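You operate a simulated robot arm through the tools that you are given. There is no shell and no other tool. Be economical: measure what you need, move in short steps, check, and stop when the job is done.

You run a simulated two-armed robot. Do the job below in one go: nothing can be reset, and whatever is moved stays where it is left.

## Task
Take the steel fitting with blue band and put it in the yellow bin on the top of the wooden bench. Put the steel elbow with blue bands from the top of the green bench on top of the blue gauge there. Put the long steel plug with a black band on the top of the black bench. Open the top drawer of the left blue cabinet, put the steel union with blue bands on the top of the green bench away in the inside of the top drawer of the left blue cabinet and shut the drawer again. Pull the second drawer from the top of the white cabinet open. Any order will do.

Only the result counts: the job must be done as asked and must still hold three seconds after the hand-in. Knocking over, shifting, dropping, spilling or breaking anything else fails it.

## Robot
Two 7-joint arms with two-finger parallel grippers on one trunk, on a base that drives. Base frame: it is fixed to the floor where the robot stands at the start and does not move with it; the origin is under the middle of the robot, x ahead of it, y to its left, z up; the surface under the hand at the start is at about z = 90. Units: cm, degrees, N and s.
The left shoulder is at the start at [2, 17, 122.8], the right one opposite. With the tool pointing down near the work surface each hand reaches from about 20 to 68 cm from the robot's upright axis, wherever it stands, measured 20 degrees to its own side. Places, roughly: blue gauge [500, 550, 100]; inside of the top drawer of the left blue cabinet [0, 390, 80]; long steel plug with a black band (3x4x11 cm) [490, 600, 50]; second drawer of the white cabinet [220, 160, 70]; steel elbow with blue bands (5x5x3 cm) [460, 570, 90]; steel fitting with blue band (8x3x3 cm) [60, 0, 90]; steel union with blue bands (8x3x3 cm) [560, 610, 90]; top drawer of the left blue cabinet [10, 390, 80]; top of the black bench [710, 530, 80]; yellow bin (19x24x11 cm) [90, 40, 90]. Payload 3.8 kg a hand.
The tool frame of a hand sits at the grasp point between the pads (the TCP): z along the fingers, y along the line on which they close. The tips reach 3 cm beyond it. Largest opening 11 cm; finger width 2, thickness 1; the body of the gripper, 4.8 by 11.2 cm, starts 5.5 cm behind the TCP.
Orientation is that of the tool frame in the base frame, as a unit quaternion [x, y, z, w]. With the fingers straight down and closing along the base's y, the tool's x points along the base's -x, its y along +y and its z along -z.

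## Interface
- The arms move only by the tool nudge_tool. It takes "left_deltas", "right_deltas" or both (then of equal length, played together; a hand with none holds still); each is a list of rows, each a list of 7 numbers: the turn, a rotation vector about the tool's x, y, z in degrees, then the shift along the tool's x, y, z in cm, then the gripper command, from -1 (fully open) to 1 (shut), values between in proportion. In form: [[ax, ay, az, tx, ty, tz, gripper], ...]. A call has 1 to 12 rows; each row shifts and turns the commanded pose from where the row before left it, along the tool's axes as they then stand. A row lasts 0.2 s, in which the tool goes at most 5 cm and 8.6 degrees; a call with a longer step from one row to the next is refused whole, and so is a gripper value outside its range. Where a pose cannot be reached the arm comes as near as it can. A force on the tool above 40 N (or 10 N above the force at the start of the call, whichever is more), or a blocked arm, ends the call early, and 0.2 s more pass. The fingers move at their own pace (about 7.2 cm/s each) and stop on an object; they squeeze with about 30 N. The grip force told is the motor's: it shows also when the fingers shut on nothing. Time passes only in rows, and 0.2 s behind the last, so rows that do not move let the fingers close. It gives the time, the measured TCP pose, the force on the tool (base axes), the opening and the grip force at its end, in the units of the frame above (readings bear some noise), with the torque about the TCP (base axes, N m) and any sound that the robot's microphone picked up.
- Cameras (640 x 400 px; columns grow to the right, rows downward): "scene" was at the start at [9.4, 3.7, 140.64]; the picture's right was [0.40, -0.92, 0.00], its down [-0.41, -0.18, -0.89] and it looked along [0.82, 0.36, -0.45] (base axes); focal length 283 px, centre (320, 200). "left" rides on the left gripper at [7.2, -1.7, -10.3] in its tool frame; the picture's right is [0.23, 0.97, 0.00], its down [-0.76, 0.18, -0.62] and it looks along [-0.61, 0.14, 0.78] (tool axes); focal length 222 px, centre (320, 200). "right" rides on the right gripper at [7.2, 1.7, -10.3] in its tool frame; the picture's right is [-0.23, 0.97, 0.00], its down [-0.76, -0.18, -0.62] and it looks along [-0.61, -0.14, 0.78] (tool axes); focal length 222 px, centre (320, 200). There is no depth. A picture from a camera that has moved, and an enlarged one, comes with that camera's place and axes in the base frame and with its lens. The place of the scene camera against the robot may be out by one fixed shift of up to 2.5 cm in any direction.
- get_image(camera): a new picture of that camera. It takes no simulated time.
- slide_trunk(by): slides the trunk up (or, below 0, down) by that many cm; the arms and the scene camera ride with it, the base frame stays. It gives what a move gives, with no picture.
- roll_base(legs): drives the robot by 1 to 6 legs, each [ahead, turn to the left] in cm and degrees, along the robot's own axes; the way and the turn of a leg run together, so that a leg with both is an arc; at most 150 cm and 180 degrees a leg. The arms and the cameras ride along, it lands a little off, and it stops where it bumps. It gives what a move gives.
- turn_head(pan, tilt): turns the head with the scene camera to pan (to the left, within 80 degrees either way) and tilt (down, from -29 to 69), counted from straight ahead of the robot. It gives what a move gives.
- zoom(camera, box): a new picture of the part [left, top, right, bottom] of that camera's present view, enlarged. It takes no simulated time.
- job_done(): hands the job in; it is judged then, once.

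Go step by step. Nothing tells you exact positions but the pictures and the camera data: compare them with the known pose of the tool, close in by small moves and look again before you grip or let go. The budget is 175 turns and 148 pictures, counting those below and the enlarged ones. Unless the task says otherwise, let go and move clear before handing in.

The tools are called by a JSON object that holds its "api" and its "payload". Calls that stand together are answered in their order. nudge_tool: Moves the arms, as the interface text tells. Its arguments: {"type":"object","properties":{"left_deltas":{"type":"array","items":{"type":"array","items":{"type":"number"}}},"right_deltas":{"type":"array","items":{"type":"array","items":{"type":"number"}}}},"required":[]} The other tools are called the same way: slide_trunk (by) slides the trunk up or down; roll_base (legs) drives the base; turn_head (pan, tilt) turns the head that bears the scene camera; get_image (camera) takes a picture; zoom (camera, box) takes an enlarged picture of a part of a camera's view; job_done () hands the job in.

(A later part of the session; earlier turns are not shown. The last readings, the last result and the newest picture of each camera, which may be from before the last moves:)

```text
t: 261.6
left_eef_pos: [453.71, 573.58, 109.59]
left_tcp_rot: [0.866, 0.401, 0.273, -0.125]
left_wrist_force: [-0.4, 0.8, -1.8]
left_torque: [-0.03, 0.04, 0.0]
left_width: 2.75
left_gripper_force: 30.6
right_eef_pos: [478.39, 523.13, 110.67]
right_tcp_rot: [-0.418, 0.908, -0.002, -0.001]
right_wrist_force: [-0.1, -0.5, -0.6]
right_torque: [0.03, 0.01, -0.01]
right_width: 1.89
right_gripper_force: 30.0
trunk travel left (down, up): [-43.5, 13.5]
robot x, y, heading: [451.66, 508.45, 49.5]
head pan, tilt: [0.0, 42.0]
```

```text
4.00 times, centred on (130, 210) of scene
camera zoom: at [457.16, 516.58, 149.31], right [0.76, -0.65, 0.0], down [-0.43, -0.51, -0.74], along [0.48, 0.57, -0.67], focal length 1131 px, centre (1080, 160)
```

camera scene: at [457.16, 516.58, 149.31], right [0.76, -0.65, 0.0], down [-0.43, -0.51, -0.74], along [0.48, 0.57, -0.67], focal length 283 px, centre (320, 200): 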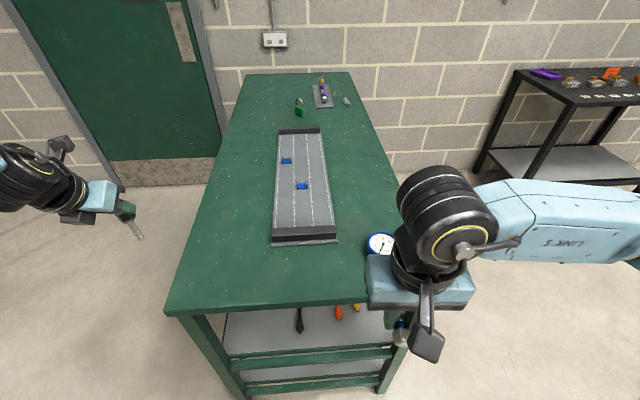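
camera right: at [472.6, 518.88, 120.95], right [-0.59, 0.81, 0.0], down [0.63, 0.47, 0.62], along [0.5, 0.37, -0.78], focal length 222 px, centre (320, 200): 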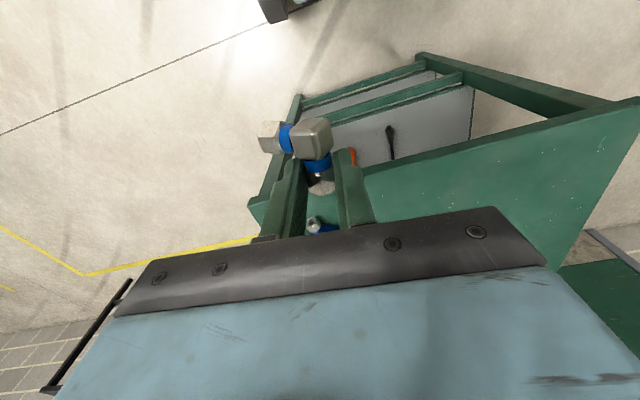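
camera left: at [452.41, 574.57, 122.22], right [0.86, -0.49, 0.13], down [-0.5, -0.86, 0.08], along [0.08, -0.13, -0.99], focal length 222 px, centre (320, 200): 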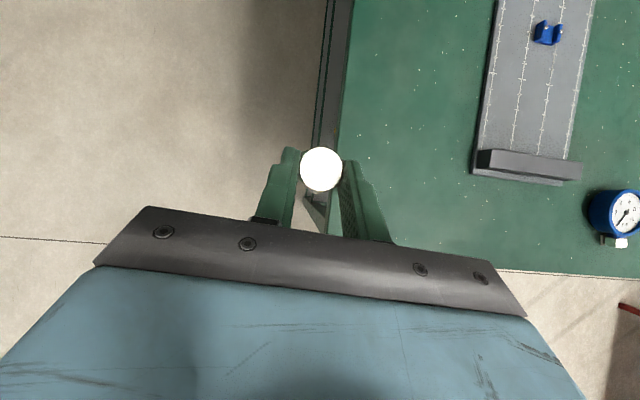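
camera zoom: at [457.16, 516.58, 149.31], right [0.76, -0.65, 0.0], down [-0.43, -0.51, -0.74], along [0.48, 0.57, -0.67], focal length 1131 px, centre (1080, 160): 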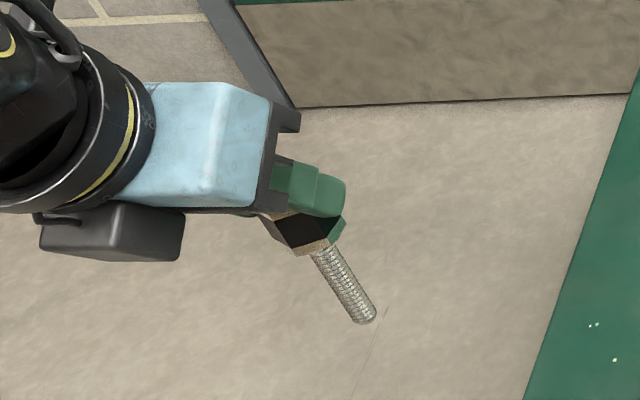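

The plug is still vertical. The gauge centre is at about [498, 543]. I bring the right hand most of the way and look.

{"api": "nudge_tool", "payload": {"right_deltas": [[0, 0, 0, -4.24, -0.14, 0.5, 1], [0, 0, 0, -4.24, -0.14, 0.5, 1], [0, 0, 0, -4.24, -0.14, 0.5, 1], [0, 0, 0, -4.24, -0.14, 0.5, 1], [0, 0, 0, -4.24, -0.14, 0.5, 1]]}}

{"api": "get_image", "payload": {"camera": "right"}}

{"api": "get_image", "payload": {"camera": "scene"}}

```text
t: 262.8
left_eef_pos: [453.65, 573.55, 109.37]
left_tcp_rot: [0.866, 0.4, 0.273, -0.125]
left_wrist_force: [0.2, 0.1, -1.0]
left_torque: [-0.03, 0.02, -0.01]
left_width: 2.76
left_gripper_force: 30.4
right_eef_pos: [492.75, 538.92, 108.28]
right_tcp_rot: [-0.419, 0.908, -0.002, -0.001]
right_wrist_force: [-0.3, 1.0, -0.9]
right_torque: [0.0, 0.02, 0.02]
right_width: 1.92
right_gripper_force: 29.8
trunk travel left (down, up): [-43.5, 13.5]
robot x, y, heading: [451.45, 508.73, 49.7]
head pan, tilt: [0.0, 42.0]
```

```text
73 pictures are left
camera right: at [486.81, 534.62, 118.55], right [-0.59, 0.8, 0.0], down [0.63, 0.47, 0.62], along [0.5, 0.37, -0.78], focal length 222 px, centre (320, 200)
```

right: 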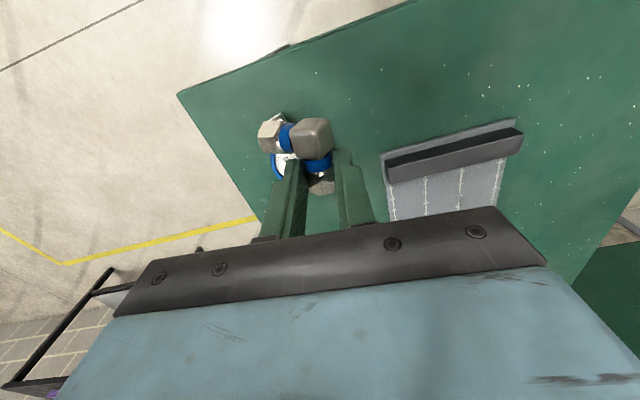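

```text
72 pictures are left
camera scene: at [457.2, 516.67, 149.3], right [0.76, -0.65, 0.0], down [-0.43, -0.51, -0.74], along [0.48, 0.57, -0.67], focal length 283 px, centre (320, 200)
```

scene: 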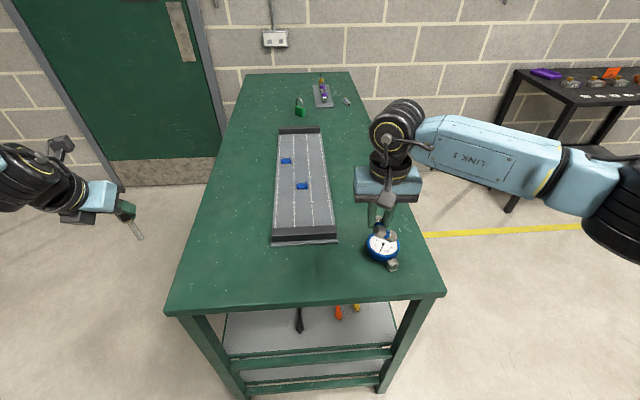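

{"api": "zoom", "payload": {"camera": "right", "box": [220, 90, 380, 240]}}

{"api": "zoom", "payload": {"camera": "scene", "box": [340, 190, 420, 280]}}

{"api": "zoom", "payload": {"camera": "left", "box": [560, 170, 640, 260]}}

```text
2.67 times, centred on (300, 165) of right
camera zoom: at [486.81, 534.62, 118.55], right [-0.59, 0.8, 0.0], down [0.63, 0.47, 0.62], along [0.5, 0.37, -0.78], focal length 592 px, centre (373, 293)
```

zoom: 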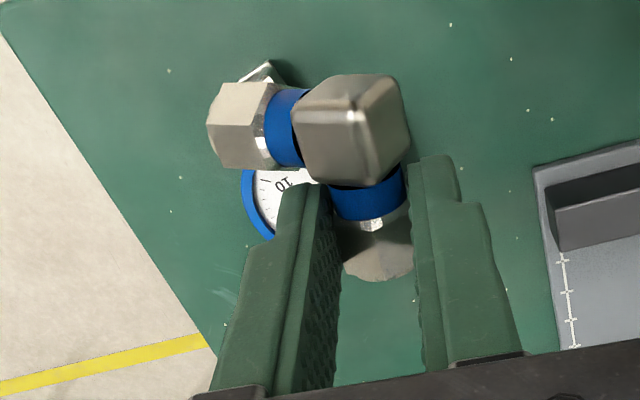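

```text
4.44 times, centred on (380, 235) of scene
camera zoom: at [457.2, 516.67, 149.3], right [0.76, -0.65, 0.0], down [-0.43, -0.51, -0.74], along [0.48, 0.57, -0.67], focal length 1257 px, centre (53, 44)
```

zoom: 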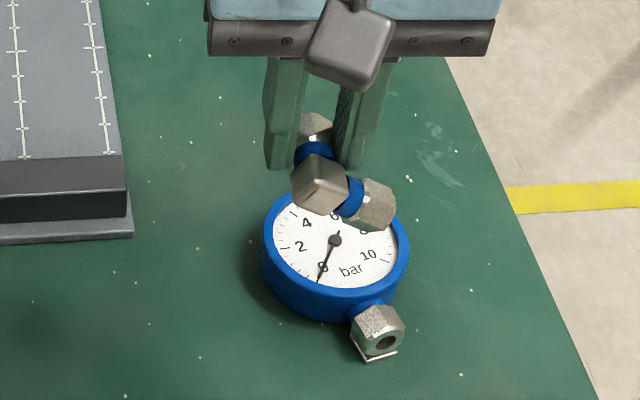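

```text
4.44 times, centred on (600, 215) of left
camera zoom: at [452.44, 574.65, 122.17], right [0.86, -0.49, 0.13], down [-0.5, -0.86, 0.08], along [0.08, -0.13, -0.99], focal length 987 px, centre (-924, 133)
```

zoom: 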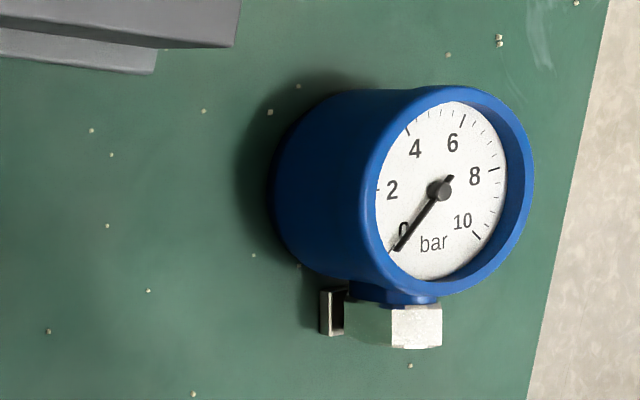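

Triangulating gives the gauge face centre at [499.8, 541.9], z≈91.5. I move the elbow's middle over it and lower to just above.

{"api": "nudge_tool", "payload": {"right_deltas": [[0, 0, 0, -4.1, -1.15, 0, 1], [0, 0, 0, -4.05, -1.15, 0, 1], [0, 0, 0, 0, 0, 4, 1], [0, 0, 0, 0, 0, 4, 1], [0, 0, 0, 0, 0, 2.8, 1]]}}

{"api": "zoom", "payload": {"camera": "scene", "box": [340, 190, 420, 280]}}

{"api": "zoom", "payload": {"camera": "left", "box": [560, 170, 640, 260]}}

```text
t: 264.0
left_eef_pos: [453.63, 573.5, 109.55]
left_tcp_rot: [0.866, 0.4, 0.273, -0.126]
left_wrist_force: [-0.9, 0.4, -1.5]
left_torque: [0.01, 0.02, -0.02]
left_width: 2.73
left_gripper_force: 30.0
right_eef_pos: [499.75, 543.51, 97.01]
right_tcp_rot: [-0.418, 0.908, -0.001, -0.001]
right_wrist_force: [-0.2, -0.7, -0.9]
right_torque: [0.03, -0.02, 0.01]
right_width: 1.9
right_gripper_force: 30.2
trunk travel left (down, up): [-43.5, 13.5]
robot x, y, heading: [451.33, 508.57, 49.4]
head pan, tilt: [0.0, 42.0]
```

```text
4.44 times, centred on (380, 235) of scene
camera zoom: at [457.19, 516.56, 149.31], right [0.76, -0.65, 0.0], down [-0.43, -0.51, -0.74], along [0.48, 0.57, -0.67], focal length 1257 px, centre (53, 44)
```

zoom: 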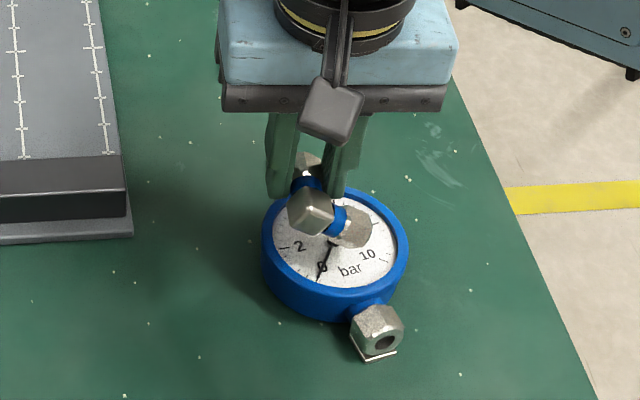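

```text
4.44 times, centred on (600, 215) of left
camera zoom: at [452.44, 574.56, 122.22], right [0.86, -0.49, 0.13], down [-0.5, -0.86, 0.08], along [0.08, -0.13, -0.99], focal length 987 px, centre (-924, 133)
```

zoom: 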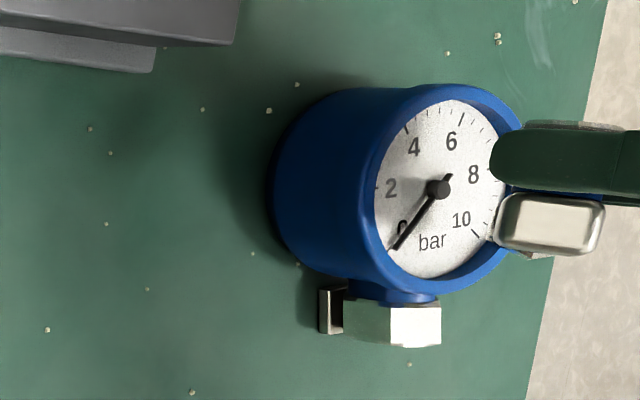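

The elbow is over the middle of the gauge face. I lower in small steps until it touches.

{"api": "nudge_tool", "payload": {"right_deltas": [[0, 0, 0, 0, 0, 0.5, 1], [0, 0, 0, 0, 0, 0.4, 1], [0, 0, 0, 0, 0, 0.3, 1]]}}

{"api": "zoom", "payload": {"camera": "left", "box": [560, 170, 640, 260]}}

{"api": "zoom", "payload": {"camera": "right", "box": [220, 90, 380, 240]}}

```text
t: 264.8
left_eef_pos: [453.66, 573.43, 109.72]
left_tcp_rot: [0.866, 0.401, 0.272, -0.126]
left_wrist_force: [-0.9, -0.2, -2.3]
left_torque: [0.0, 0.04, -0.01]
left_width: 2.76
left_gripper_force: 30.6
right_eef_pos: [499.74, 543.41, 96.17]
right_tcp_rot: [-0.419, 0.908, -0.001, -0.001]
right_wrist_force: [-1.4, -1.4, 7.7]
right_torque: [-0.35, -0.03, -0.01]
right_width: 1.87
right_gripper_force: 30.4
trunk travel left (down, up): [-43.5, 13.5]
robot x, y, heading: [451.47, 508.85, 49.5]
head pan, tilt: [0.0, 42.0]
```

```text
4.44 times, centred on (600, 215) of left
camera zoom: at [452.35, 574.51, 122.26], right [0.86, -0.49, 0.13], down [-0.5, -0.86, 0.07], along [0.08, -0.13, -0.99], focal length 987 px, centre (-924, 133)
```

zoom: 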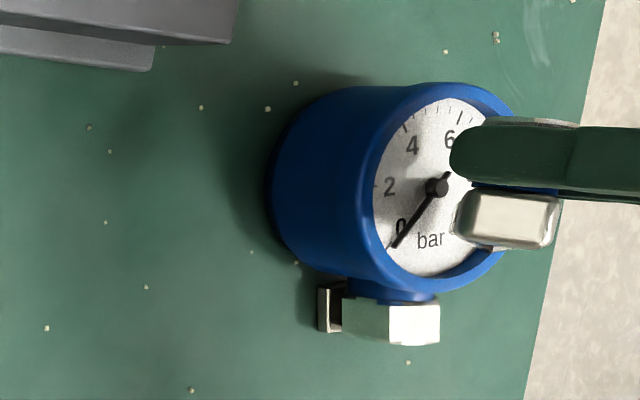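

```text
2.67 times, centred on (300, 165) of right
camera zoom: at [493.87, 539.17, 106.39], right [-0.59, 0.81, 0.0], down [0.63, 0.47, 0.62], along [0.5, 0.37, -0.78], focal length 592 px, centre (373, 293)
```

zoom: 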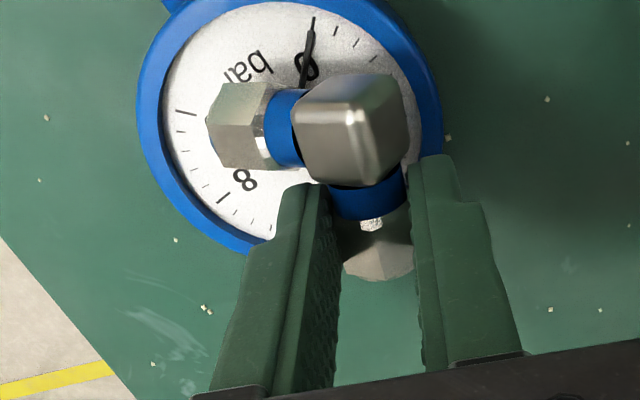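

It touches with the leg end near the rim. I raise slightly, shift it 0.8 cm back toward the centre, and lower again.

{"api": "nudge_tool", "payload": {"right_deltas": [[0, 0, 0, 0, 0, -0.8, 1], [0, 0, 0, 0.8, 0.1, 0, 1], [0, 0, 0, 0, 0, 0.5, 1], [0, 0, 0, 0, 0, 0.4, 1], [0, 0, 0, 0, 0, 0.2, 1]]}}

{"api": "zoom", "payload": {"camera": "right", "box": [220, 90, 380, 240]}}

```text
t: 266.0
left_eef_pos: [453.63, 573.4, 109.78]
left_tcp_rot: [0.866, 0.4, 0.274, -0.125]
left_wrist_force: [0.2, -0.5, -2.1]
left_torque: [0.02, 0.03, 0.01]
left_width: 2.74
left_gripper_force: 30.5
right_eef_pos: [499.13, 542.92, 96.07]
right_tcp_rot: [-0.419, 0.908, 0.0, 0.0]
right_wrist_force: [-2.3, -1.6, 14.5]
right_torque: [-0.55, -0.02, -0.06]
right_width: 1.92
right_gripper_force: 30.1
trunk travel left (down, up): [-43.5, 13.5]
robot x, y, heading: [451.71, 508.72, 49.4]
head pan, tilt: [0.0, 42.0]
```

```text
2.67 times, centred on (300, 165) of right
camera zoom: at [493.26, 538.66, 106.28], right [-0.59, 0.81, 0.0], down [0.63, 0.46, 0.62], along [0.5, 0.37, -0.78], focal length 592 px, centre (373, 293)
```

zoom: 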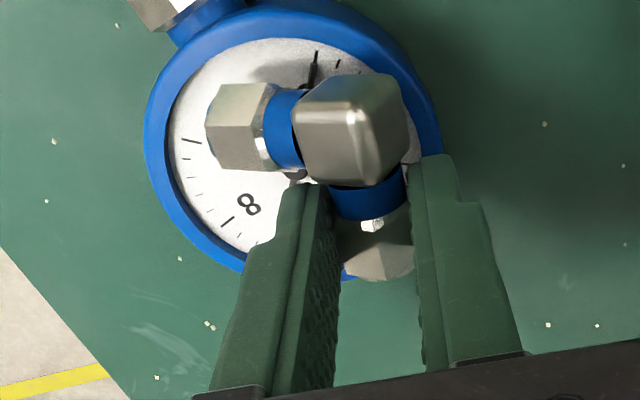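

The drooping leg touches the face first. I press down slightly so the elbow levels out in the grip.

{"api": "nudge_tool", "payload": {"right_deltas": [[0, 0, 0, 0, 0, 0.3, 1], [0, 0, 0, 0, 0, 0.3, 1], [0, 0, 0, 0, 0, 0.3, 1]]}}

```text
t: 266.8
left_eef_pos: [453.62, 573.38, 109.61]
left_tcp_rot: [0.866, 0.4, 0.273, -0.125]
left_wrist_force: [0.4, 0.4, -0.9]
left_torque: [0.01, 0.04, -0.03]
left_width: 2.76
left_gripper_force: 30.3
right_eef_pos: [499.22, 542.79, 94.98]
right_tcp_rot: [-0.417, 0.909, -0.002, 0.001]
right_wrist_force: [2.0, -0.9, 14.8]
right_torque: [-0.54, -0.24, 0.04]
right_width: 1.84
right_gripper_force: 30.8
trunk travel left (down, up): [-43.5, 13.5]
robot x, y, heading: [451.62, 508.45, 49.5]
head pan, tilt: [0.0, 42.0]
```

The elbow has levelled. I open the fingers just a little and lift straight off.

{"api": "nudge_tool", "payload": {"right_deltas": [[0, 0, 0, 0, 0, -0.2, 1], [0, 0, 0, 0, 0, 0, 0.58], [0, 0, 0, 0, 0, 0, 0.54], [0, 0, 0, 0, 0, 0, 0.5], [0, 0, 0, 0, 0, 0, 0.5], [0, 0, 0, 0, 0, -1, 0.5], [0, 0, 0, 0, 0, -2, 0.5], [0, 0, 0, 0, 0, -3, 0.4]]}}

{"api": "zoom", "payload": {"camera": "right", "box": [200, 60, 400, 240]}}

{"api": "zoom", "payload": {"camera": "scene", "box": [340, 190, 420, 280]}}

```text
t: 268.6
left_eef_pos: [453.64, 573.5, 109.63]
left_tcp_rot: [0.866, 0.401, 0.272, -0.126]
left_wrist_force: [0.4, -0.1, -2.2]
left_torque: [-0.02, 0.0, -0.03]
left_width: 2.77
left_gripper_force: 29.8
right_eef_pos: [499.39, 542.88, 101.37]
right_tcp_rot: [-0.419, 0.908, -0.002, 0.0]
right_wrist_force: [0.3, 0.7, -0.7]
right_torque: [0.03, 0.02, -0.02]
right_width: 3.3
right_gripper_force: 0.1
trunk travel left (down, up): [-43.5, 13.5]
robot x, y, heading: [451.47, 508.67, 49.7]
head pan, tilt: [0.0, 42.0]
```

```text
2.22 times, centred on (300, 150) of right
camera zoom: at [493.42, 538.65, 111.5], right [-0.59, 0.8, 0.0], down [0.63, 0.47, 0.62], along [0.5, 0.37, -0.78], focal length 494 px, centre (364, 311)
```

zoom: 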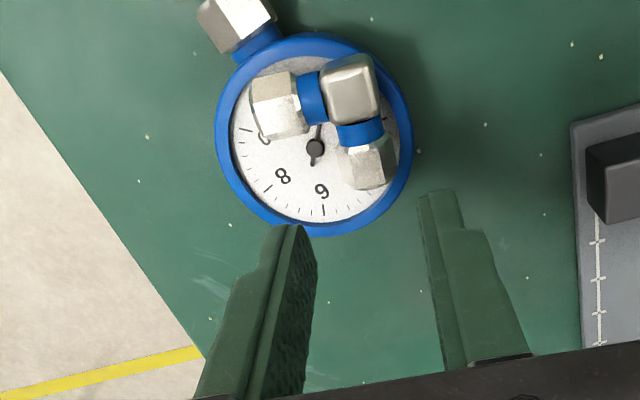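

```text
4.44 times, centred on (380, 235) of scene
camera zoom: at [457.15, 516.55, 149.31], right [0.76, -0.65, 0.0], down [-0.43, -0.51, -0.74], along [0.48, 0.57, -0.67], focal length 1257 px, centre (53, 44)
```

zoom: 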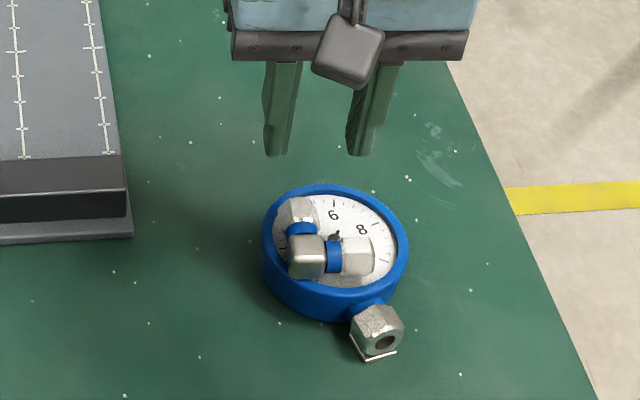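

The elbow sits on the gauge face. I lift clear, raise the trunk, and drive around to the right long side for the union.

{"api": "nudge_tool", "payload": {"right_deltas": [[0, 0, 0, 0, 0, -4, 0.4], [0, 0, 0, 0, 0, -4, 0.2], [0, 0, 0, 4, 0, 0, 0], [0, 0, 0, 4, 0, 0, 0], [0, 0, 0, 4, 0, 0, 0], [0, 0, 0, 4, 0, 0, 0], [0, 0, 0, 3, 0, 0, 0]]}}

{"api": "slide_trunk", "payload": {"by": 12}}

{"api": "roll_base", "payload": {"legs": [[0, -88], [90, 0], [0, 97], [137, 0], [0, 85]]}}

{"api": "get_image", "payload": {"camera": "scene"}}

```text
t: 270.2
left_eef_pos: [453.69, 573.53, 109.53]
left_tcp_rot: [0.865, 0.401, 0.272, -0.127]
left_wrist_force: [-0.9, -0.1, -0.7]
left_torque: [-0.05, 0.04, -0.01]
left_width: 2.76
left_gripper_force: 30.0
right_eef_pos: [486.83, 528.55, 109.25]
right_tcp_rot: [-0.417, 0.909, -0.001, -0.002]
right_wrist_force: [1.1, -0.2, -0.6]
right_torque: [-0.01, -0.01, -0.03]
right_width: 5.51
right_gripper_force: 0.0
trunk travel left (down, up): [-43.5, 13.5]
robot x, y, heading: [451.18, 508.47, 49.3]
head pan, tilt: [0.0, 42.0]
```

```text
t: 271.7
left_eef_pos: [453.77, 573.61, 121.64]
left_tcp_rot: [0.866, 0.4, 0.273, -0.125]
left_wrist_force: [0.1, -1.1, -1.5]
left_torque: [-0.03, -0.01, 0.02]
left_width: 2.75
left_gripper_force: 30.3
right_eef_pos: [486.88, 528.71, 121.13]
right_tcp_rot: [-0.419, 0.908, -0.001, -0.002]
right_wrist_force: [0.4, -0.1, 0.3]
right_torque: [0.0, -0.03, -0.06]
right_width: 5.51
right_gripper_force: 0.2
trunk travel left (down, up): [-55.5, 1.5]
robot x, y, heading: [451.34, 508.46, 49.7]
head pan, tilt: [0.0, 42.0]
```

```text
t: 294.4
left_eef_pos: [530.36, 570.29, 121.5]
left_tcp_rot: [0.312, 0.901, 0.099, -0.283]
left_wrist_force: [-0.2, 0.1, -1.9]
left_torque: [-0.01, -0.03, 0.0]
left_width: 2.74
left_gripper_force: 30.3
right_eef_pos: [573.9, 605.01, 121.12]
right_tcp_rot: [0.945, -0.327, 0.002, -0.001]
right_wrist_force: [-0.1, 0.2, 0.7]
right_torque: [-0.01, 0.02, 0.0]
right_width: 5.5
right_gripper_force: 0.0
trunk travel left (down, up): [-55.5, 1.5]
robot x, y, heading: [595.27, 570.71, 141.9]
head pan, tilt: [0.0, 42.0]
```

```text
61 pictures are left
camera scene: at [586.02, 576.94, 161.31], right [0.62, 0.79, 0.0], down [0.53, -0.41, -0.74], along [-0.58, 0.46, -0.67], focal length 283 px, centre (320, 200)
```

scene: 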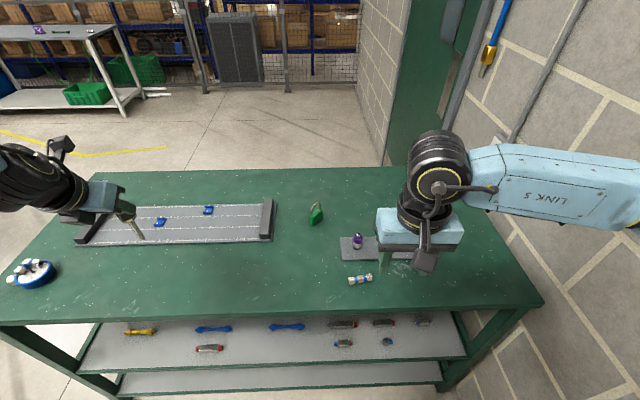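

The union is at about [557.4, 614.7] with its axis at heading ~65°. I lower the trunk, move the right hand above it and turn it about 77° clockwise.

{"api": "slide_trunk", "payload": {"by": -12}}

{"api": "nudge_tool", "payload": {"right_deltas": [[0, 0, 0, -3.8, 0.52, 0, 0], [0, 0, 0, -3.8, 0.52, 0, 0], [0, 0, 0, -3.8, 0.52, 0, 0], [0, 0, 0, -3.8, 0.52, 0, 0], [0, 0, 0, -3.8, 0.52, 0, 0], [0, 0, 8.5, 0, 0, 0.8, 0], [0, 0, 8.5, 0, 0, 0.8, 0], [0, 0, 8.5, 0, 0, 0.8, 0], [0, 0, 8.5, 0, 0, 0.8, 0], [0, 0, 8.5, 0, 0, 0.8, 0], [0, 0, 8.5, 0, 0, 0.8, 0], [0, 0, 8.5, 0, 0, 0.8, 0]]}}

{"api": "nudge_tool", "payload": {"right_deltas": [[0, 0, 8.5, 0, 0, 0, 0], [0, 0, 8.5, 0, 0, 0, 0]]}}

{"api": "get_image", "payload": {"camera": "right"}}

```text
t: 295.9
left_eef_pos: [530.43, 570.13, 109.73]
left_tcp_rot: [0.312, 0.902, 0.098, -0.283]
left_wrist_force: [0.8, -0.3, -2.0]
left_torque: [0.0, 0.01, 0.01]
left_width: 2.72
left_gripper_force: 30.5
right_eef_pos: [574.01, 604.99, 109.01]
right_tcp_rot: [0.945, -0.327, 0.002, 0.0]
right_wrist_force: [1.0, -0.3, -0.1]
right_torque: [-0.01, 0.02, 0.0]
right_width: 5.48
right_gripper_force: 0.1
trunk travel left (down, up): [-43.5, 13.5]
robot x, y, heading: [595.34, 570.36, 142.1]
head pan, tilt: [0.0, 42.0]
```

```text
t: 298.5
left_eef_pos: [530.31, 570.2, 109.53]
left_tcp_rot: [0.311, 0.902, 0.099, -0.283]
left_wrist_force: [0.2, -0.5, -1.4]
left_torque: [-0.02, 0.0, -0.02]
left_width: 2.76
left_gripper_force: 30.4
right_eef_pos: [557.5, 614.81, 103.44]
right_tcp_rot: [-0.657, 0.754, -0.001, 0.001]
right_wrist_force: [-0.8, -0.4, -1.0]
right_torque: [0.02, 0.0, 0.04]
right_width: 5.49
right_gripper_force: 0.1
trunk travel left (down, up): [-43.5, 13.5]
robot x, y, heading: [595.53, 570.58, 141.8]
head pan, tilt: [0.0, 42.0]
```

```text
t: 299.1
left_eef_pos: [530.4, 570.12, 109.67]
left_tcp_rot: [0.311, 0.902, 0.098, -0.283]
left_wrist_force: [0.0, -0.2, -0.5]
left_torque: [-0.02, -0.03, 0.01]
left_width: 2.73
left_gripper_force: 30.0
right_eef_pos: [557.49, 614.79, 103.46]
right_tcp_rot: [-0.539, 0.843, -0.002, 0.001]
right_wrist_force: [-0.1, -0.7, -0.2]
right_torque: [0.02, 0.01, 0.0]
right_width: 5.51
right_gripper_force: 0.0
trunk travel left (down, up): [-43.5, 13.5]
robot x, y, heading: [595.27, 570.34, 142.0]
head pan, tilt: [0.0, 42.0]
```

```text
60 pictures are left
camera right: at [553.01, 609.0, 113.67], right [-0.79, 0.62, 0.0], down [0.48, 0.62, 0.62], along [0.39, 0.49, -0.78], focal length 222 px, centre (320, 200)
```

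right: 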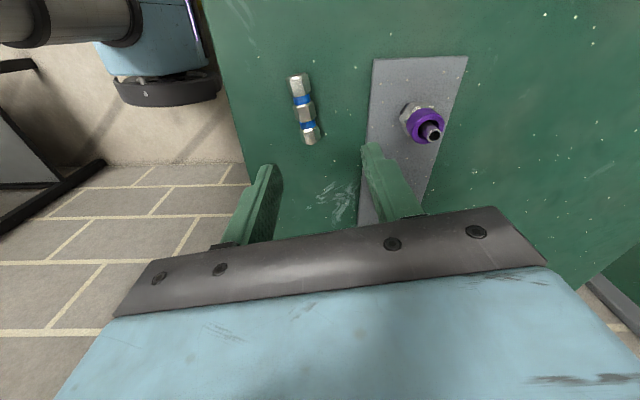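

Aligned; correcting 1.8 cm sideways, then descending to z≈91.4 and closing.

{"api": "nudge_tool", "payload": {"right_deltas": [[0, 0, 0, 0.28, -1.8, 0, 0.1], [0, 0, 0, 0, 0, 4, 0.1], [0, 0, 0, 0, 0, 4, 0.1], [0, 0, 0, 0, 0, 2.5, 0.1], [0, 0, 0, 0, 0, 1.4, 0.1], [0, 0, 0, 0, 0, 0, 0.1], [0, 0, 0, 0, 0, 0, 1], [0, 0, 0, 0, 0, 0, 1], [0, 0, 0, 0, 0, 0, 1]]}}

{"api": "get_image", "payload": {"camera": "right"}}

```text
t: 301.1
left_eef_pos: [530.46, 570.08, 109.6]
left_tcp_rot: [0.312, 0.902, 0.099, -0.283]
left_wrist_force: [-1.3, 0.4, -2.3]
left_torque: [-0.01, -0.03, 0.0]
left_width: 2.77
left_gripper_force: 29.8
right_eef_pos: [558.97, 613.7, 91.59]
right_tcp_rot: [-0.539, 0.842, -0.001, 0.001]
right_wrist_force: [1.2, 0.5, 1.7]
right_torque: [-0.02, -0.02, 0.01]
right_width: 1.26
right_gripper_force: 31.3
trunk travel left (down, up): [-43.5, 13.5]
robot x, y, heading: [595.65, 570.61, 141.9]
head pan, tilt: [0.0, 42.0]
```

```text
59 pictures are left
camera right: at [554.56, 607.99, 101.85], right [-0.79, 0.61, 0.0], down [0.48, 0.62, 0.62], along [0.38, 0.49, -0.78], focal length 222 px, centre (320, 200)
```

right: 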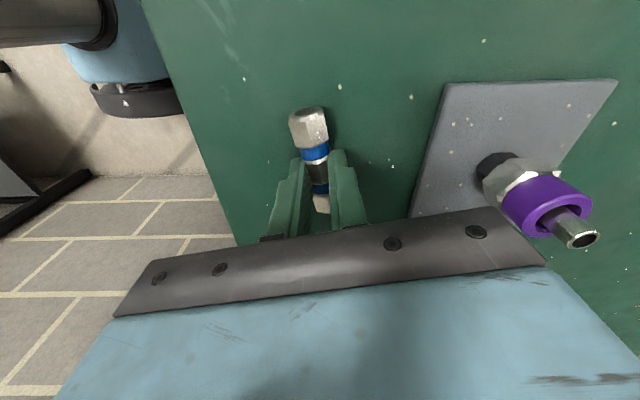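

Gripped. I lift and turn the hand back to neutral yaw on the way.

{"api": "nudge_tool", "payload": {"right_deltas": [[0, 0, 0, 0, 0, -1, 1], [0, 0, 0, 0, 0, -3, 1], [0, 0, 0, 0, 0, -4, 1], [0, 0, 0, 0, 0, -4, 1], [0, 0, 0, 0, 0, -4, 1]]}}

{"api": "get_image", "payload": {"camera": "right"}}

```text
t: 302.3
left_eef_pos: [530.36, 570.07, 109.7]
left_tcp_rot: [0.311, 0.902, 0.098, -0.283]
left_wrist_force: [0.2, 0.2, -1.7]
left_torque: [0.0, 0.0, 0.02]
left_width: 2.74
left_gripper_force: 29.9
right_eef_pos: [559.03, 613.75, 107.63]
right_tcp_rot: [-0.54, 0.842, -0.002, 0.001]
right_wrist_force: [0.7, -0.7, -1.6]
right_torque: [0.0, 0.01, 0.01]
right_width: 1.92
right_gripper_force: 30.3
trunk travel left (down, up): [-43.5, 13.5]
robot x, y, heading: [595.23, 570.69, 142.1]
head pan, tilt: [0.0, 42.0]
```

```text
58 pictures are left
camera right: at [554.47, 607.88, 117.81], right [-0.79, 0.61, 0.0], down [0.48, 0.62, 0.62], along [0.39, 0.49, -0.78], focal length 222 px, centre (320, 200)
```

right: 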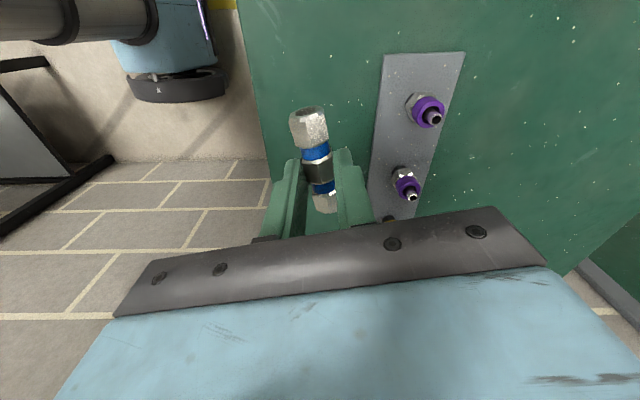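

The union is held. I pull the right hand in, raise the trunk, and drive to the black bench's front.

{"api": "nudge_tool", "payload": {"right_deltas": [[0, 0, 0, 1, -4.3, 0, 1], [0, 0, 0, 1, -4.3, 0, 1], [0, 0, 0, 1, -4.3, 0, 1], [0, 0, 0, 1, -4.3, 0, 1], [0, 0, 0, 1, -4.3, 0, 1]]}}

{"api": "slide_trunk", "payload": {"by": 12}}

{"api": "roll_base", "payload": {"legs": [[-5, 0], [0, 90], [62, 0], [0, 103], [118, 0], [0, 78]]}}

{"api": "get_image", "payload": {"camera": "scene"}}

```text
t: 303.5
left_eef_pos: [530.49, 570.09, 109.57]
left_tcp_rot: [0.312, 0.901, 0.098, -0.283]
left_wrist_force: [1.4, -0.4, -1.7]
left_torque: [-0.01, 0.02, -0.02]
left_width: 2.74
left_gripper_force: 30.9
right_eef_pos: [576.52, 600.2, 107.65]
right_tcp_rot: [-0.539, 0.842, -0.001, 0.0]
right_wrist_force: [-0.5, -0.3, -0.2]
right_torque: [0.01, 0.0, 0.01]
right_width: 1.87
right_gripper_force: 30.1
trunk travel left (down, up): [-43.5, 13.5]
robot x, y, heading: [595.36, 570.89, 141.9]
head pan, tilt: [0.0, 42.0]
```

```text
t: 305.0
left_eef_pos: [530.35, 570.09, 121.42]
left_tcp_rot: [0.311, 0.902, 0.097, -0.283]
left_wrist_force: [0.1, -0.4, -1.3]
left_torque: [0.01, -0.03, 0.0]
left_width: 2.74
left_gripper_force: 29.5
right_eef_pos: [576.4, 600.17, 119.61]
right_tcp_rot: [-0.539, 0.842, -0.001, 0.001]
right_wrist_force: [0.5, -0.5, -0.8]
right_torque: [-0.04, 0.01, 0.01]
right_width: 1.91
right_gripper_force: 30.3
trunk travel left (down, up): [-55.5, 1.5]
robot x, y, heading: [595.54, 570.23, 141.8]
head pan, tilt: [0.0, 42.0]
```

```text
t: 326.1
left_eef_pos: [667.61, 530.86, 121.61]
left_tcp_rot: [0.859, 0.415, 0.27, -0.131]
left_wrist_force: [0.0, -0.3, -1.4]
left_torque: [-0.03, -0.03, -0.04]
left_width: 2.76
left_gripper_force: 30.3
right_eef_pos: [697.53, 484.81, 119.66]
right_tcp_rot: [0.216, 0.976, -0.002, -0.001]
right_wrist_force: [-0.9, -0.1, -0.2]
right_torque: [0.05, -0.02, 0.01]
right_width: 1.91
right_gripper_force: 29.5
trunk travel left (down, up): [-55.5, 1.5]
robot x, y, heading: [667.77, 466.15, 51.6]
head pan, tilt: [0.0, 42.0]
```

```text
57 pictures are left
camera scene: at [673.07, 474.21, 161.31], right [0.78, -0.62, 0.0], down [-0.42, -0.52, -0.74], along [0.46, 0.58, -0.67], focal length 283 px, centre (320, 200)
```

scene: 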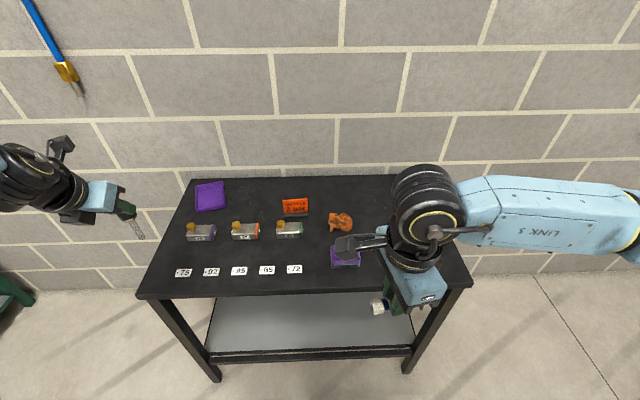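

The bench top (z≈84) is free on its right-hand part, around [731, 505]. I shift the base right so the left hand can set the plug there, and bring the left hand inward.

{"api": "roll_base", "payload": {"legs": [[0, -69], [57, 0], [0, 71]]}}

{"api": "nudge_tool", "payload": {"left_deltas": [[0, 0, 0, 0, 4, 0, 1], [0, 0, 0, 0, 4, 0, 1], [0, 0, 0, 0, 4, 0, 1], [0, 0, 0, 0, 3, 0, 1]]}}

{"api": "get_image", "payload": {"camera": "left"}}

{"api": "get_image", "payload": {"camera": "scene"}}

```text
t: 335.5
left_eef_pos: [720.59, 512.77, 121.59]
left_tcp_rot: [0.857, 0.42, 0.269, -0.132]
left_wrist_force: [0.4, 0.3, -1.5]
left_torque: [-0.02, 0.0, 0.01]
left_width: 2.74
left_gripper_force: 30.1
right_eef_pos: [750.83, 466.92, 119.66]
right_tcp_rot: [0.211, 0.977, -0.002, -0.001]
right_wrist_force: [0.0, -0.5, 0.0]
right_torque: [0.0, -0.02, 0.03]
right_width: 1.9
right_gripper_force: 30.4
trunk travel left (down, up): [-55.5, 1.5]
robot x, y, heading: [721.53, 447.84, 52.0]
head pan, tilt: [0.0, 42.0]
```

```text
t: 336.5
left_eef_pos: [732.3, 503.47, 121.35]
left_tcp_rot: [0.857, 0.42, 0.268, -0.131]
left_wrist_force: [0.7, -0.1, -1.5]
left_torque: [0.0, 0.04, 0.01]
left_width: 2.73
left_gripper_force: 30.0
right_eef_pos: [751.0, 466.88, 119.66]
right_tcp_rot: [0.212, 0.977, -0.003, -0.001]
right_wrist_force: [0.2, 0.3, -2.1]
right_torque: [-0.01, 0.02, -0.02]
right_width: 1.89
right_gripper_force: 30.1
trunk travel left (down, up): [-55.5, 1.5]
robot x, y, heading: [721.31, 447.96, 52.2]
head pan, tilt: [0.0, 42.0]
```

```text
56 pictures are left
camera left: at [731.09, 504.52, 134.02], right [0.88, -0.45, 0.13], down [-0.46, -0.88, 0.08], along [0.08, -0.13, -0.99], focal length 222 px, centre (320, 200)
```

left: 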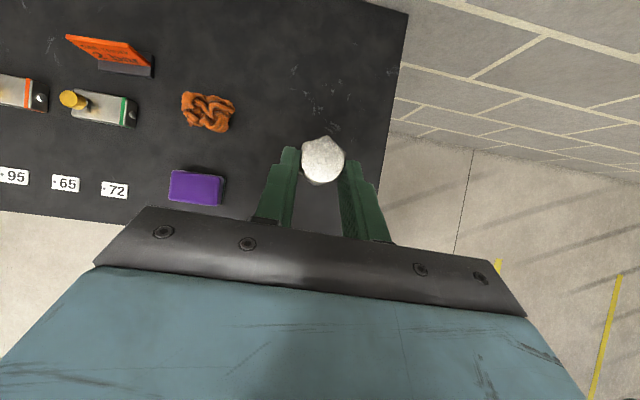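

```text
55 pictures are left
camera scene: at [726.74, 456.05, 161.3], right [0.79, -0.61, 0.0], down [-0.41, -0.53, -0.74], along [0.46, 0.59, -0.67], focal length 283 px, centre (320, 200)
```

scene: 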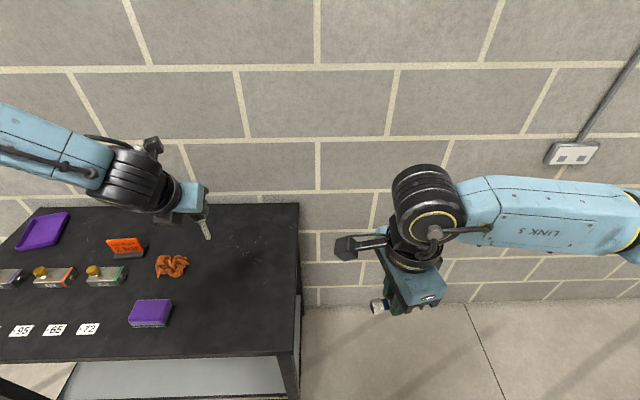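

{"api": "zoom", "payload": {"camera": "scene", "box": [160, 180, 260, 260]}}

{"api": "zoom", "payload": {"camera": "left", "box": [270, 120, 380, 210]}}

```text
5.00 times, centred on (210, 220) of scene
camera zoom: at [726.74, 456.05, 161.3], right [0.79, -0.61, 0.0], down [-0.41, -0.53, -0.74], along [0.46, 0.59, -0.67], focal length 1414 px, centre (870, 100)
```

zoom: 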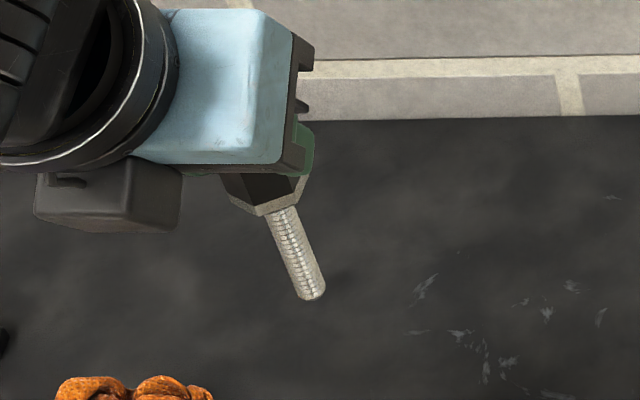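

```text
4.44 times, centred on (325, 165) of left
camera zoom: at [731.09, 504.52, 134.02], right [0.88, -0.45, 0.13], down [-0.46, -0.88, 0.08], along [0.08, -0.13, -0.99], focal length 987 px, centre (298, 356)
```

zoom: 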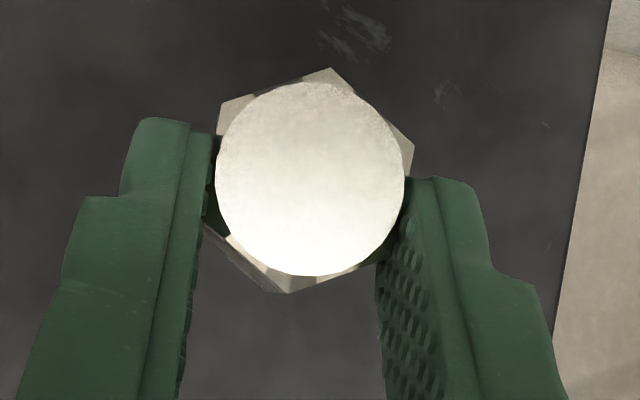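

The plug hangs vertically over free space, about 17 cm from the right edge and 16 cm from the front. I lower with the trunk to just above the top.

{"api": "slide_trunk", "payload": {"by": -23.5}}

{"api": "zoom", "payload": {"camera": "scene", "box": [100, 120, 320, 260]}}

```text
t: 338.9
left_eef_pos: [732.34, 503.67, 97.89]
left_tcp_rot: [0.857, 0.42, 0.269, -0.132]
left_wrist_force: [0.2, 0.5, -0.6]
left_torque: [-0.03, 0.03, 0.01]
left_width: 2.75
left_gripper_force: 29.9
right_eef_pos: [750.98, 466.87, 96.17]
right_tcp_rot: [0.211, 0.977, -0.001, 0.001]
right_wrist_force: [0.2, 0.0, -0.9]
right_torque: [0.0, 0.02, 0.02]
right_width: 1.9
right_gripper_force: 29.8
trunk travel left (down, up): [-32.0, 25.0]
robot x, y, heading: [721.45, 447.65, 52.4]
head pan, tilt: [0.0, 42.0]
```

```text
2.86 times, centred on (210, 190) of scene
camera zoom: at [726.66, 456.05, 137.82], right [0.79, -0.61, 0.0], down [-0.41, -0.53, -0.74], along [0.46, 0.59, -0.67], focal length 808 px, centre (634, 229)
```

zoom: 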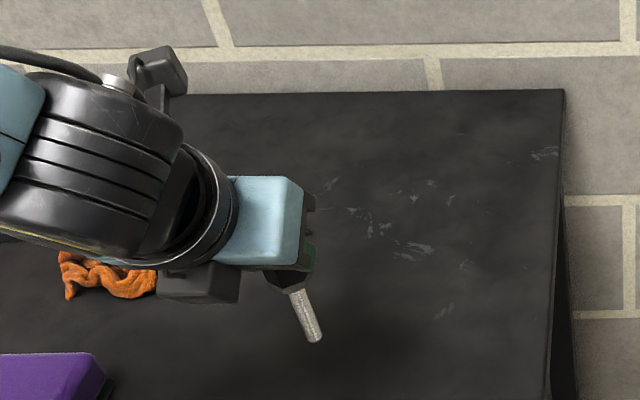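

{"api": "nudge_tool", "payload": {"left_deltas": [[0, 0, 0, -0.29, 0, 0.41, 1], [0, 0, 0, -0.29, 0, 0.41, 1], [0, 0, 0, -0.29, 0, 0.41, 1], [0, 0, 0, -0.17, 0, 0.25, 1]]}}

```text
t: 339.9
left_eef_pos: [732.47, 503.43, 96.31]
left_tcp_rot: [0.856, 0.421, 0.271, -0.133]
left_wrist_force: [-2.0, -1.6, 8.6]
left_torque: [0.02, 0.18, 0.06]
left_width: 2.72
left_gripper_force: 29.5
right_eef_pos: [750.93, 466.83, 96.2]
right_tcp_rot: [0.21, 0.978, -0.002, -0.001]
right_wrist_force: [0.4, -0.4, 0.2]
right_torque: [-0.01, 0.03, 0.0]
right_width: 1.9
right_gripper_force: 30.1
trunk travel left (down, up): [-32.0, 25.0]
robot x, y, heading: [721.62, 447.85, 52.3]
head pan, tilt: [0.0, 42.0]
```

Contact at 8.6 N: the plug stands on the bench. I open gently and draw back along the tool.

{"api": "nudge_tool", "payload": {"left_deltas": [[0, 0, 0, 0.06, 0, -0.08, 1], [0, 0, 0, 0, 0, 0, 0.45], [0, 0, 0, 0, 0, 0, 0.4], [0, 0, 0, 0, 0, 0, 0.3], [0, 0, 0, 0, 0, 0, 0.2], [0, 0, 0, 0, 0, 0, 0.2], [0, 0, 0, 0, 0, -1.5, 0.2], [0, 0, 0, 0, 0, -3, 0.2], [0, 0, 0, 0, 0, -4, 0.2], [0, 0, 0, 0, 0, -4, 0.2]]}}

{"api": "get_image", "payload": {"camera": "left"}}

```text
t: 342.1
left_eef_pos: [727.81, 497.79, 106.62]
left_tcp_rot: [0.857, 0.42, 0.269, -0.132]
left_wrist_force: [0.5, 0.7, 0.0]
left_torque: [0.02, 0.0, 0.03]
left_width: 4.38
left_gripper_force: 0.1
right_eef_pos: [750.8, 466.88, 96.24]
right_tcp_rot: [0.211, 0.978, -0.002, 0.0]
right_wrist_force: [-0.5, -0.2, -0.8]
right_torque: [0.01, 0.0, -0.01]
right_width: 1.92
right_gripper_force: 30.2
trunk travel left (down, up): [-32.0, 25.0]
robot x, y, heading: [721.06, 448.02, 52.0]
head pan, tilt: [0.0, 42.0]
```

```text
51 pictures are left
camera left: at [726.51, 498.83, 119.28], right [0.88, -0.45, 0.13], down [-0.46, -0.88, 0.07], along [0.08, -0.13, -0.99], focal length 222 px, centre (320, 200)
```

left: 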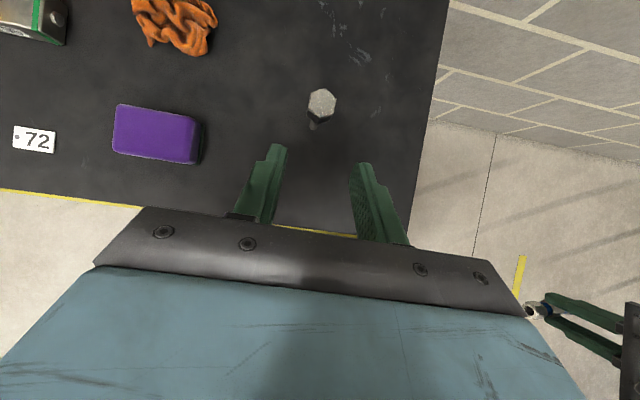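

The plug stands on the black bench. I lift the trunk and drive back past the green bench toward the blue cabinets.

{"api": "slide_trunk", "payload": {"by": 22}}

{"api": "roll_base", "payload": {"legs": [[0, 112], [136, 0], [0, 37], [91, 0], [0, -57], [74, 0]]}}

{"api": "turn_head", "payload": {"pan": 50, "tilt": 20}}

{"api": "get_image", "payload": {"camera": "scene"}}

```text
t: 344.5
left_eef_pos: [727.94, 497.9, 128.68]
left_tcp_rot: [0.857, 0.419, 0.27, -0.132]
left_wrist_force: [-0.1, 0.9, 0.6]
left_torque: [0.02, 0.0, -0.02]
left_width: 4.42
left_gripper_force: 0.1
right_eef_pos: [750.88, 466.94, 118.1]
right_tcp_rot: [0.211, 0.977, -0.001, 0.0]
right_wrist_force: [0.8, -0.5, -0.6]
right_torque: [0.01, -0.01, 0.03]
right_width: 1.93
right_gripper_force: 30.2
trunk travel left (down, up): [-54.0, 3.0]
robot x, y, heading: [720.83, 447.55, 52.3]
head pan, tilt: [0.0, 42.0]
```

```text
t: 368.3
left_eef_pos: [396.22, 518.8, 128.52]
left_tcp_rot: [0.324, 0.897, 0.101, -0.282]
left_wrist_force: [0.6, 0.4, 0.3]
left_torque: [-0.02, -0.02, 0.01]
left_width: 4.38
left_gripper_force: 0.0
right_eef_pos: [427.98, 540.68, 118.09]
right_tcp_rot: [-0.527, 0.85, -0.002, 0.0]
right_wrist_force: [-0.9, 1.2, 0.0]
right_torque: [0.0, -0.02, 0.01]
right_width: 1.89
right_gripper_force: 30.1
trunk travel left (down, up): [-54.0, 3.0]
robot x, y, heading: [445.75, 510.06, 140.2]
head pan, tilt: [0.0, 42.0]
```

```text
t: 369.5
left_eef_pos: [396.13, 518.75, 128.58]
left_tcp_rot: [0.325, 0.897, 0.102, -0.282]
left_wrist_force: [-0.2, 0.5, -0.1]
left_torque: [-0.01, 0.0, 0.02]
left_width: 4.41
left_gripper_force: 0.1
right_eef_pos: [427.96, 540.75, 118.14]
right_tcp_rot: [-0.526, 0.85, -0.002, 0.001]
right_wrist_force: [-0.3, 0.6, -0.8]
right_torque: [-0.01, 0.01, 0.03]
right_width: 1.93
right_gripper_force: 29.8
trunk travel left (down, up): [-54.0, 3.0]
robot x, y, heading: [446.12, 510.43, 140.1]
head pan, tilt: [50.0, 20.0]
```

```text
50 pictures are left
camera scene: at [434.15, 510.18, 163.24], right [-0.18, 0.98, 0.0], down [0.34, 0.06, -0.94], along [-0.93, -0.16, -0.34], focal length 283 px, centre (320, 200)
```

scene: 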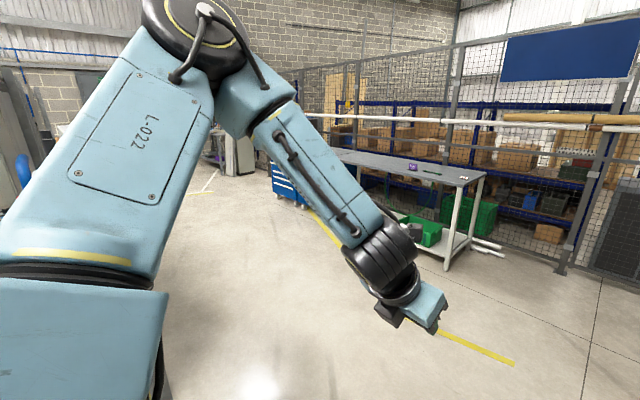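

The left blue cabinet is visible ahead at the end of a grey bench and the floor is clear. I keep driving toward it.

{"api": "roll_base", "payload": {"legs": [[0, 12], [60, 0], [0, 64], [150, 0], [130, 0]]}}

{"api": "turn_head", "payload": {"pan": -25, "tilt": 25}}

{"api": "get_image", "payload": {"camera": "scene"}}

```text
t: 389.9
left_eef_pos: [147.82, 319.25, 128.55]
left_tcp_rot: [-0.303, 0.904, -0.096, -0.285]
left_wrist_force: [0.7, -0.3, -0.2]
left_torque: [-0.02, -0.04, -0.02]
left_width: 4.41
left_gripper_force: 0.0
right_eef_pos: [133.62, 355.3, 118.1]
right_tcp_rot: [0.941, -0.337, 0.001, -0.002]
right_wrist_force: [-0.9, 0.1, -1.4]
right_torque: [0.03, 0.0, 0.01]
right_width: 1.88
right_gripper_force: 30.0
trunk travel left (down, up): [-54.0, 3.0]
robot x, y, heading: [166.88, 365.58, -143.0]
head pan, tilt: [50.0, 20.0]
```

```text
t: 391.3
left_eef_pos: [147.83, 319.1, 128.55]
left_tcp_rot: [-0.304, 0.904, -0.095, -0.285]
left_wrist_force: [-0.2, -0.2, -0.3]
left_torque: [0.01, 0.04, 0.02]
left_width: 4.41
left_gripper_force: 0.1
right_eef_pos: [133.65, 355.22, 118.18]
right_tcp_rot: [0.942, -0.337, 0.001, -0.002]
right_wrist_force: [0.1, -0.1, -0.4]
right_torque: [-0.02, 0.02, 0.0]
right_width: 1.92
right_gripper_force: 30.1
trunk travel left (down, up): [-54.0, 3.0]
robot x, y, heading: [167.32, 365.66, -142.7]
head pan, tilt: [-25.0, 25.0]
```

```text
49 pictures are left
camera scene: at [155.42, 362.78, 162.43], right [-0.21, 0.98, 0.0], down [0.41, 0.09, -0.91], along [-0.89, -0.19, -0.42], focal length 283 px, centre (320, 200)
```

scene: 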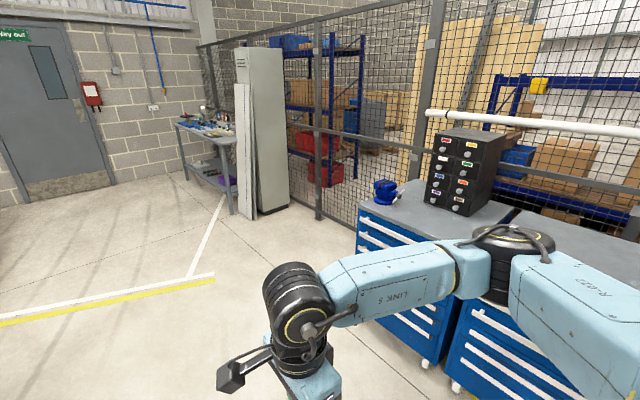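

The left blue cabinet's front runs from about [-2, 353] to [36, 410]. I drive to face it squarely.

{"api": "roll_base", "payload": {"legs": [[75, 0], [0, -70]]}}

{"api": "turn_head", "payload": {"pan": 0, "tilt": 35}}

{"api": "get_image", "payload": {"camera": "scene"}}

```text
t: 398.4
left_eef_pos: [56.5, 322.38, 128.57]
left_tcp_rot: [0.267, 0.916, 0.084, -0.287]
left_wrist_force: [-0.6, 0.5, -0.2]
left_torque: [0.05, 0.03, 0.02]
left_width: 4.39
left_gripper_force: 0.0
right_eef_pos: [85.47, 348.13, 118.08]
right_tcp_rot: [-0.579, 0.815, -0.002, 0.001]
right_wrist_force: [-0.5, 0.0, -1.1]
right_torque: [-0.01, 0.04, -0.01]
right_width: 1.91
right_gripper_force: 30.6
trunk travel left (down, up): [-54.0, 3.0]
robot x, y, heading: [107.28, 320.14, 147.6]
head pan, tilt: [-25.0, 25.0]
```

```text
t: 399.3
left_eef_pos: [56.64, 322.37, 128.56]
left_tcp_rot: [0.268, 0.916, 0.084, -0.288]
left_wrist_force: [-0.1, 0.6, 0.3]
left_torque: [0.02, -0.04, -0.01]
left_width: 4.38
left_gripper_force: 0.0
right_eef_pos: [85.48, 348.09, 118.12]
right_tcp_rot: [-0.58, 0.815, -0.002, 0.0]
right_wrist_force: [-0.9, 0.3, -0.4]
right_torque: [0.0, 0.01, 0.01]
right_width: 1.89
right_gripper_force: 30.0
trunk travel left (down, up): [-54.0, 3.0]
robot x, y, heading: [107.04, 320.47, 147.1]
head pan, tilt: [0.0, 35.0]
```

```text
48 pictures are left
camera scene: at [96.88, 326.23, 160.86], right [0.54, 0.84, 0.0], down [0.48, -0.31, -0.82], along [-0.69, 0.44, -0.57], focal length 283 px, centre (320, 200)
```

scene: 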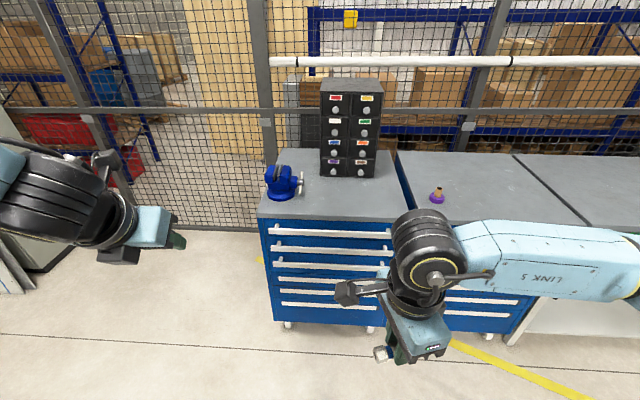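

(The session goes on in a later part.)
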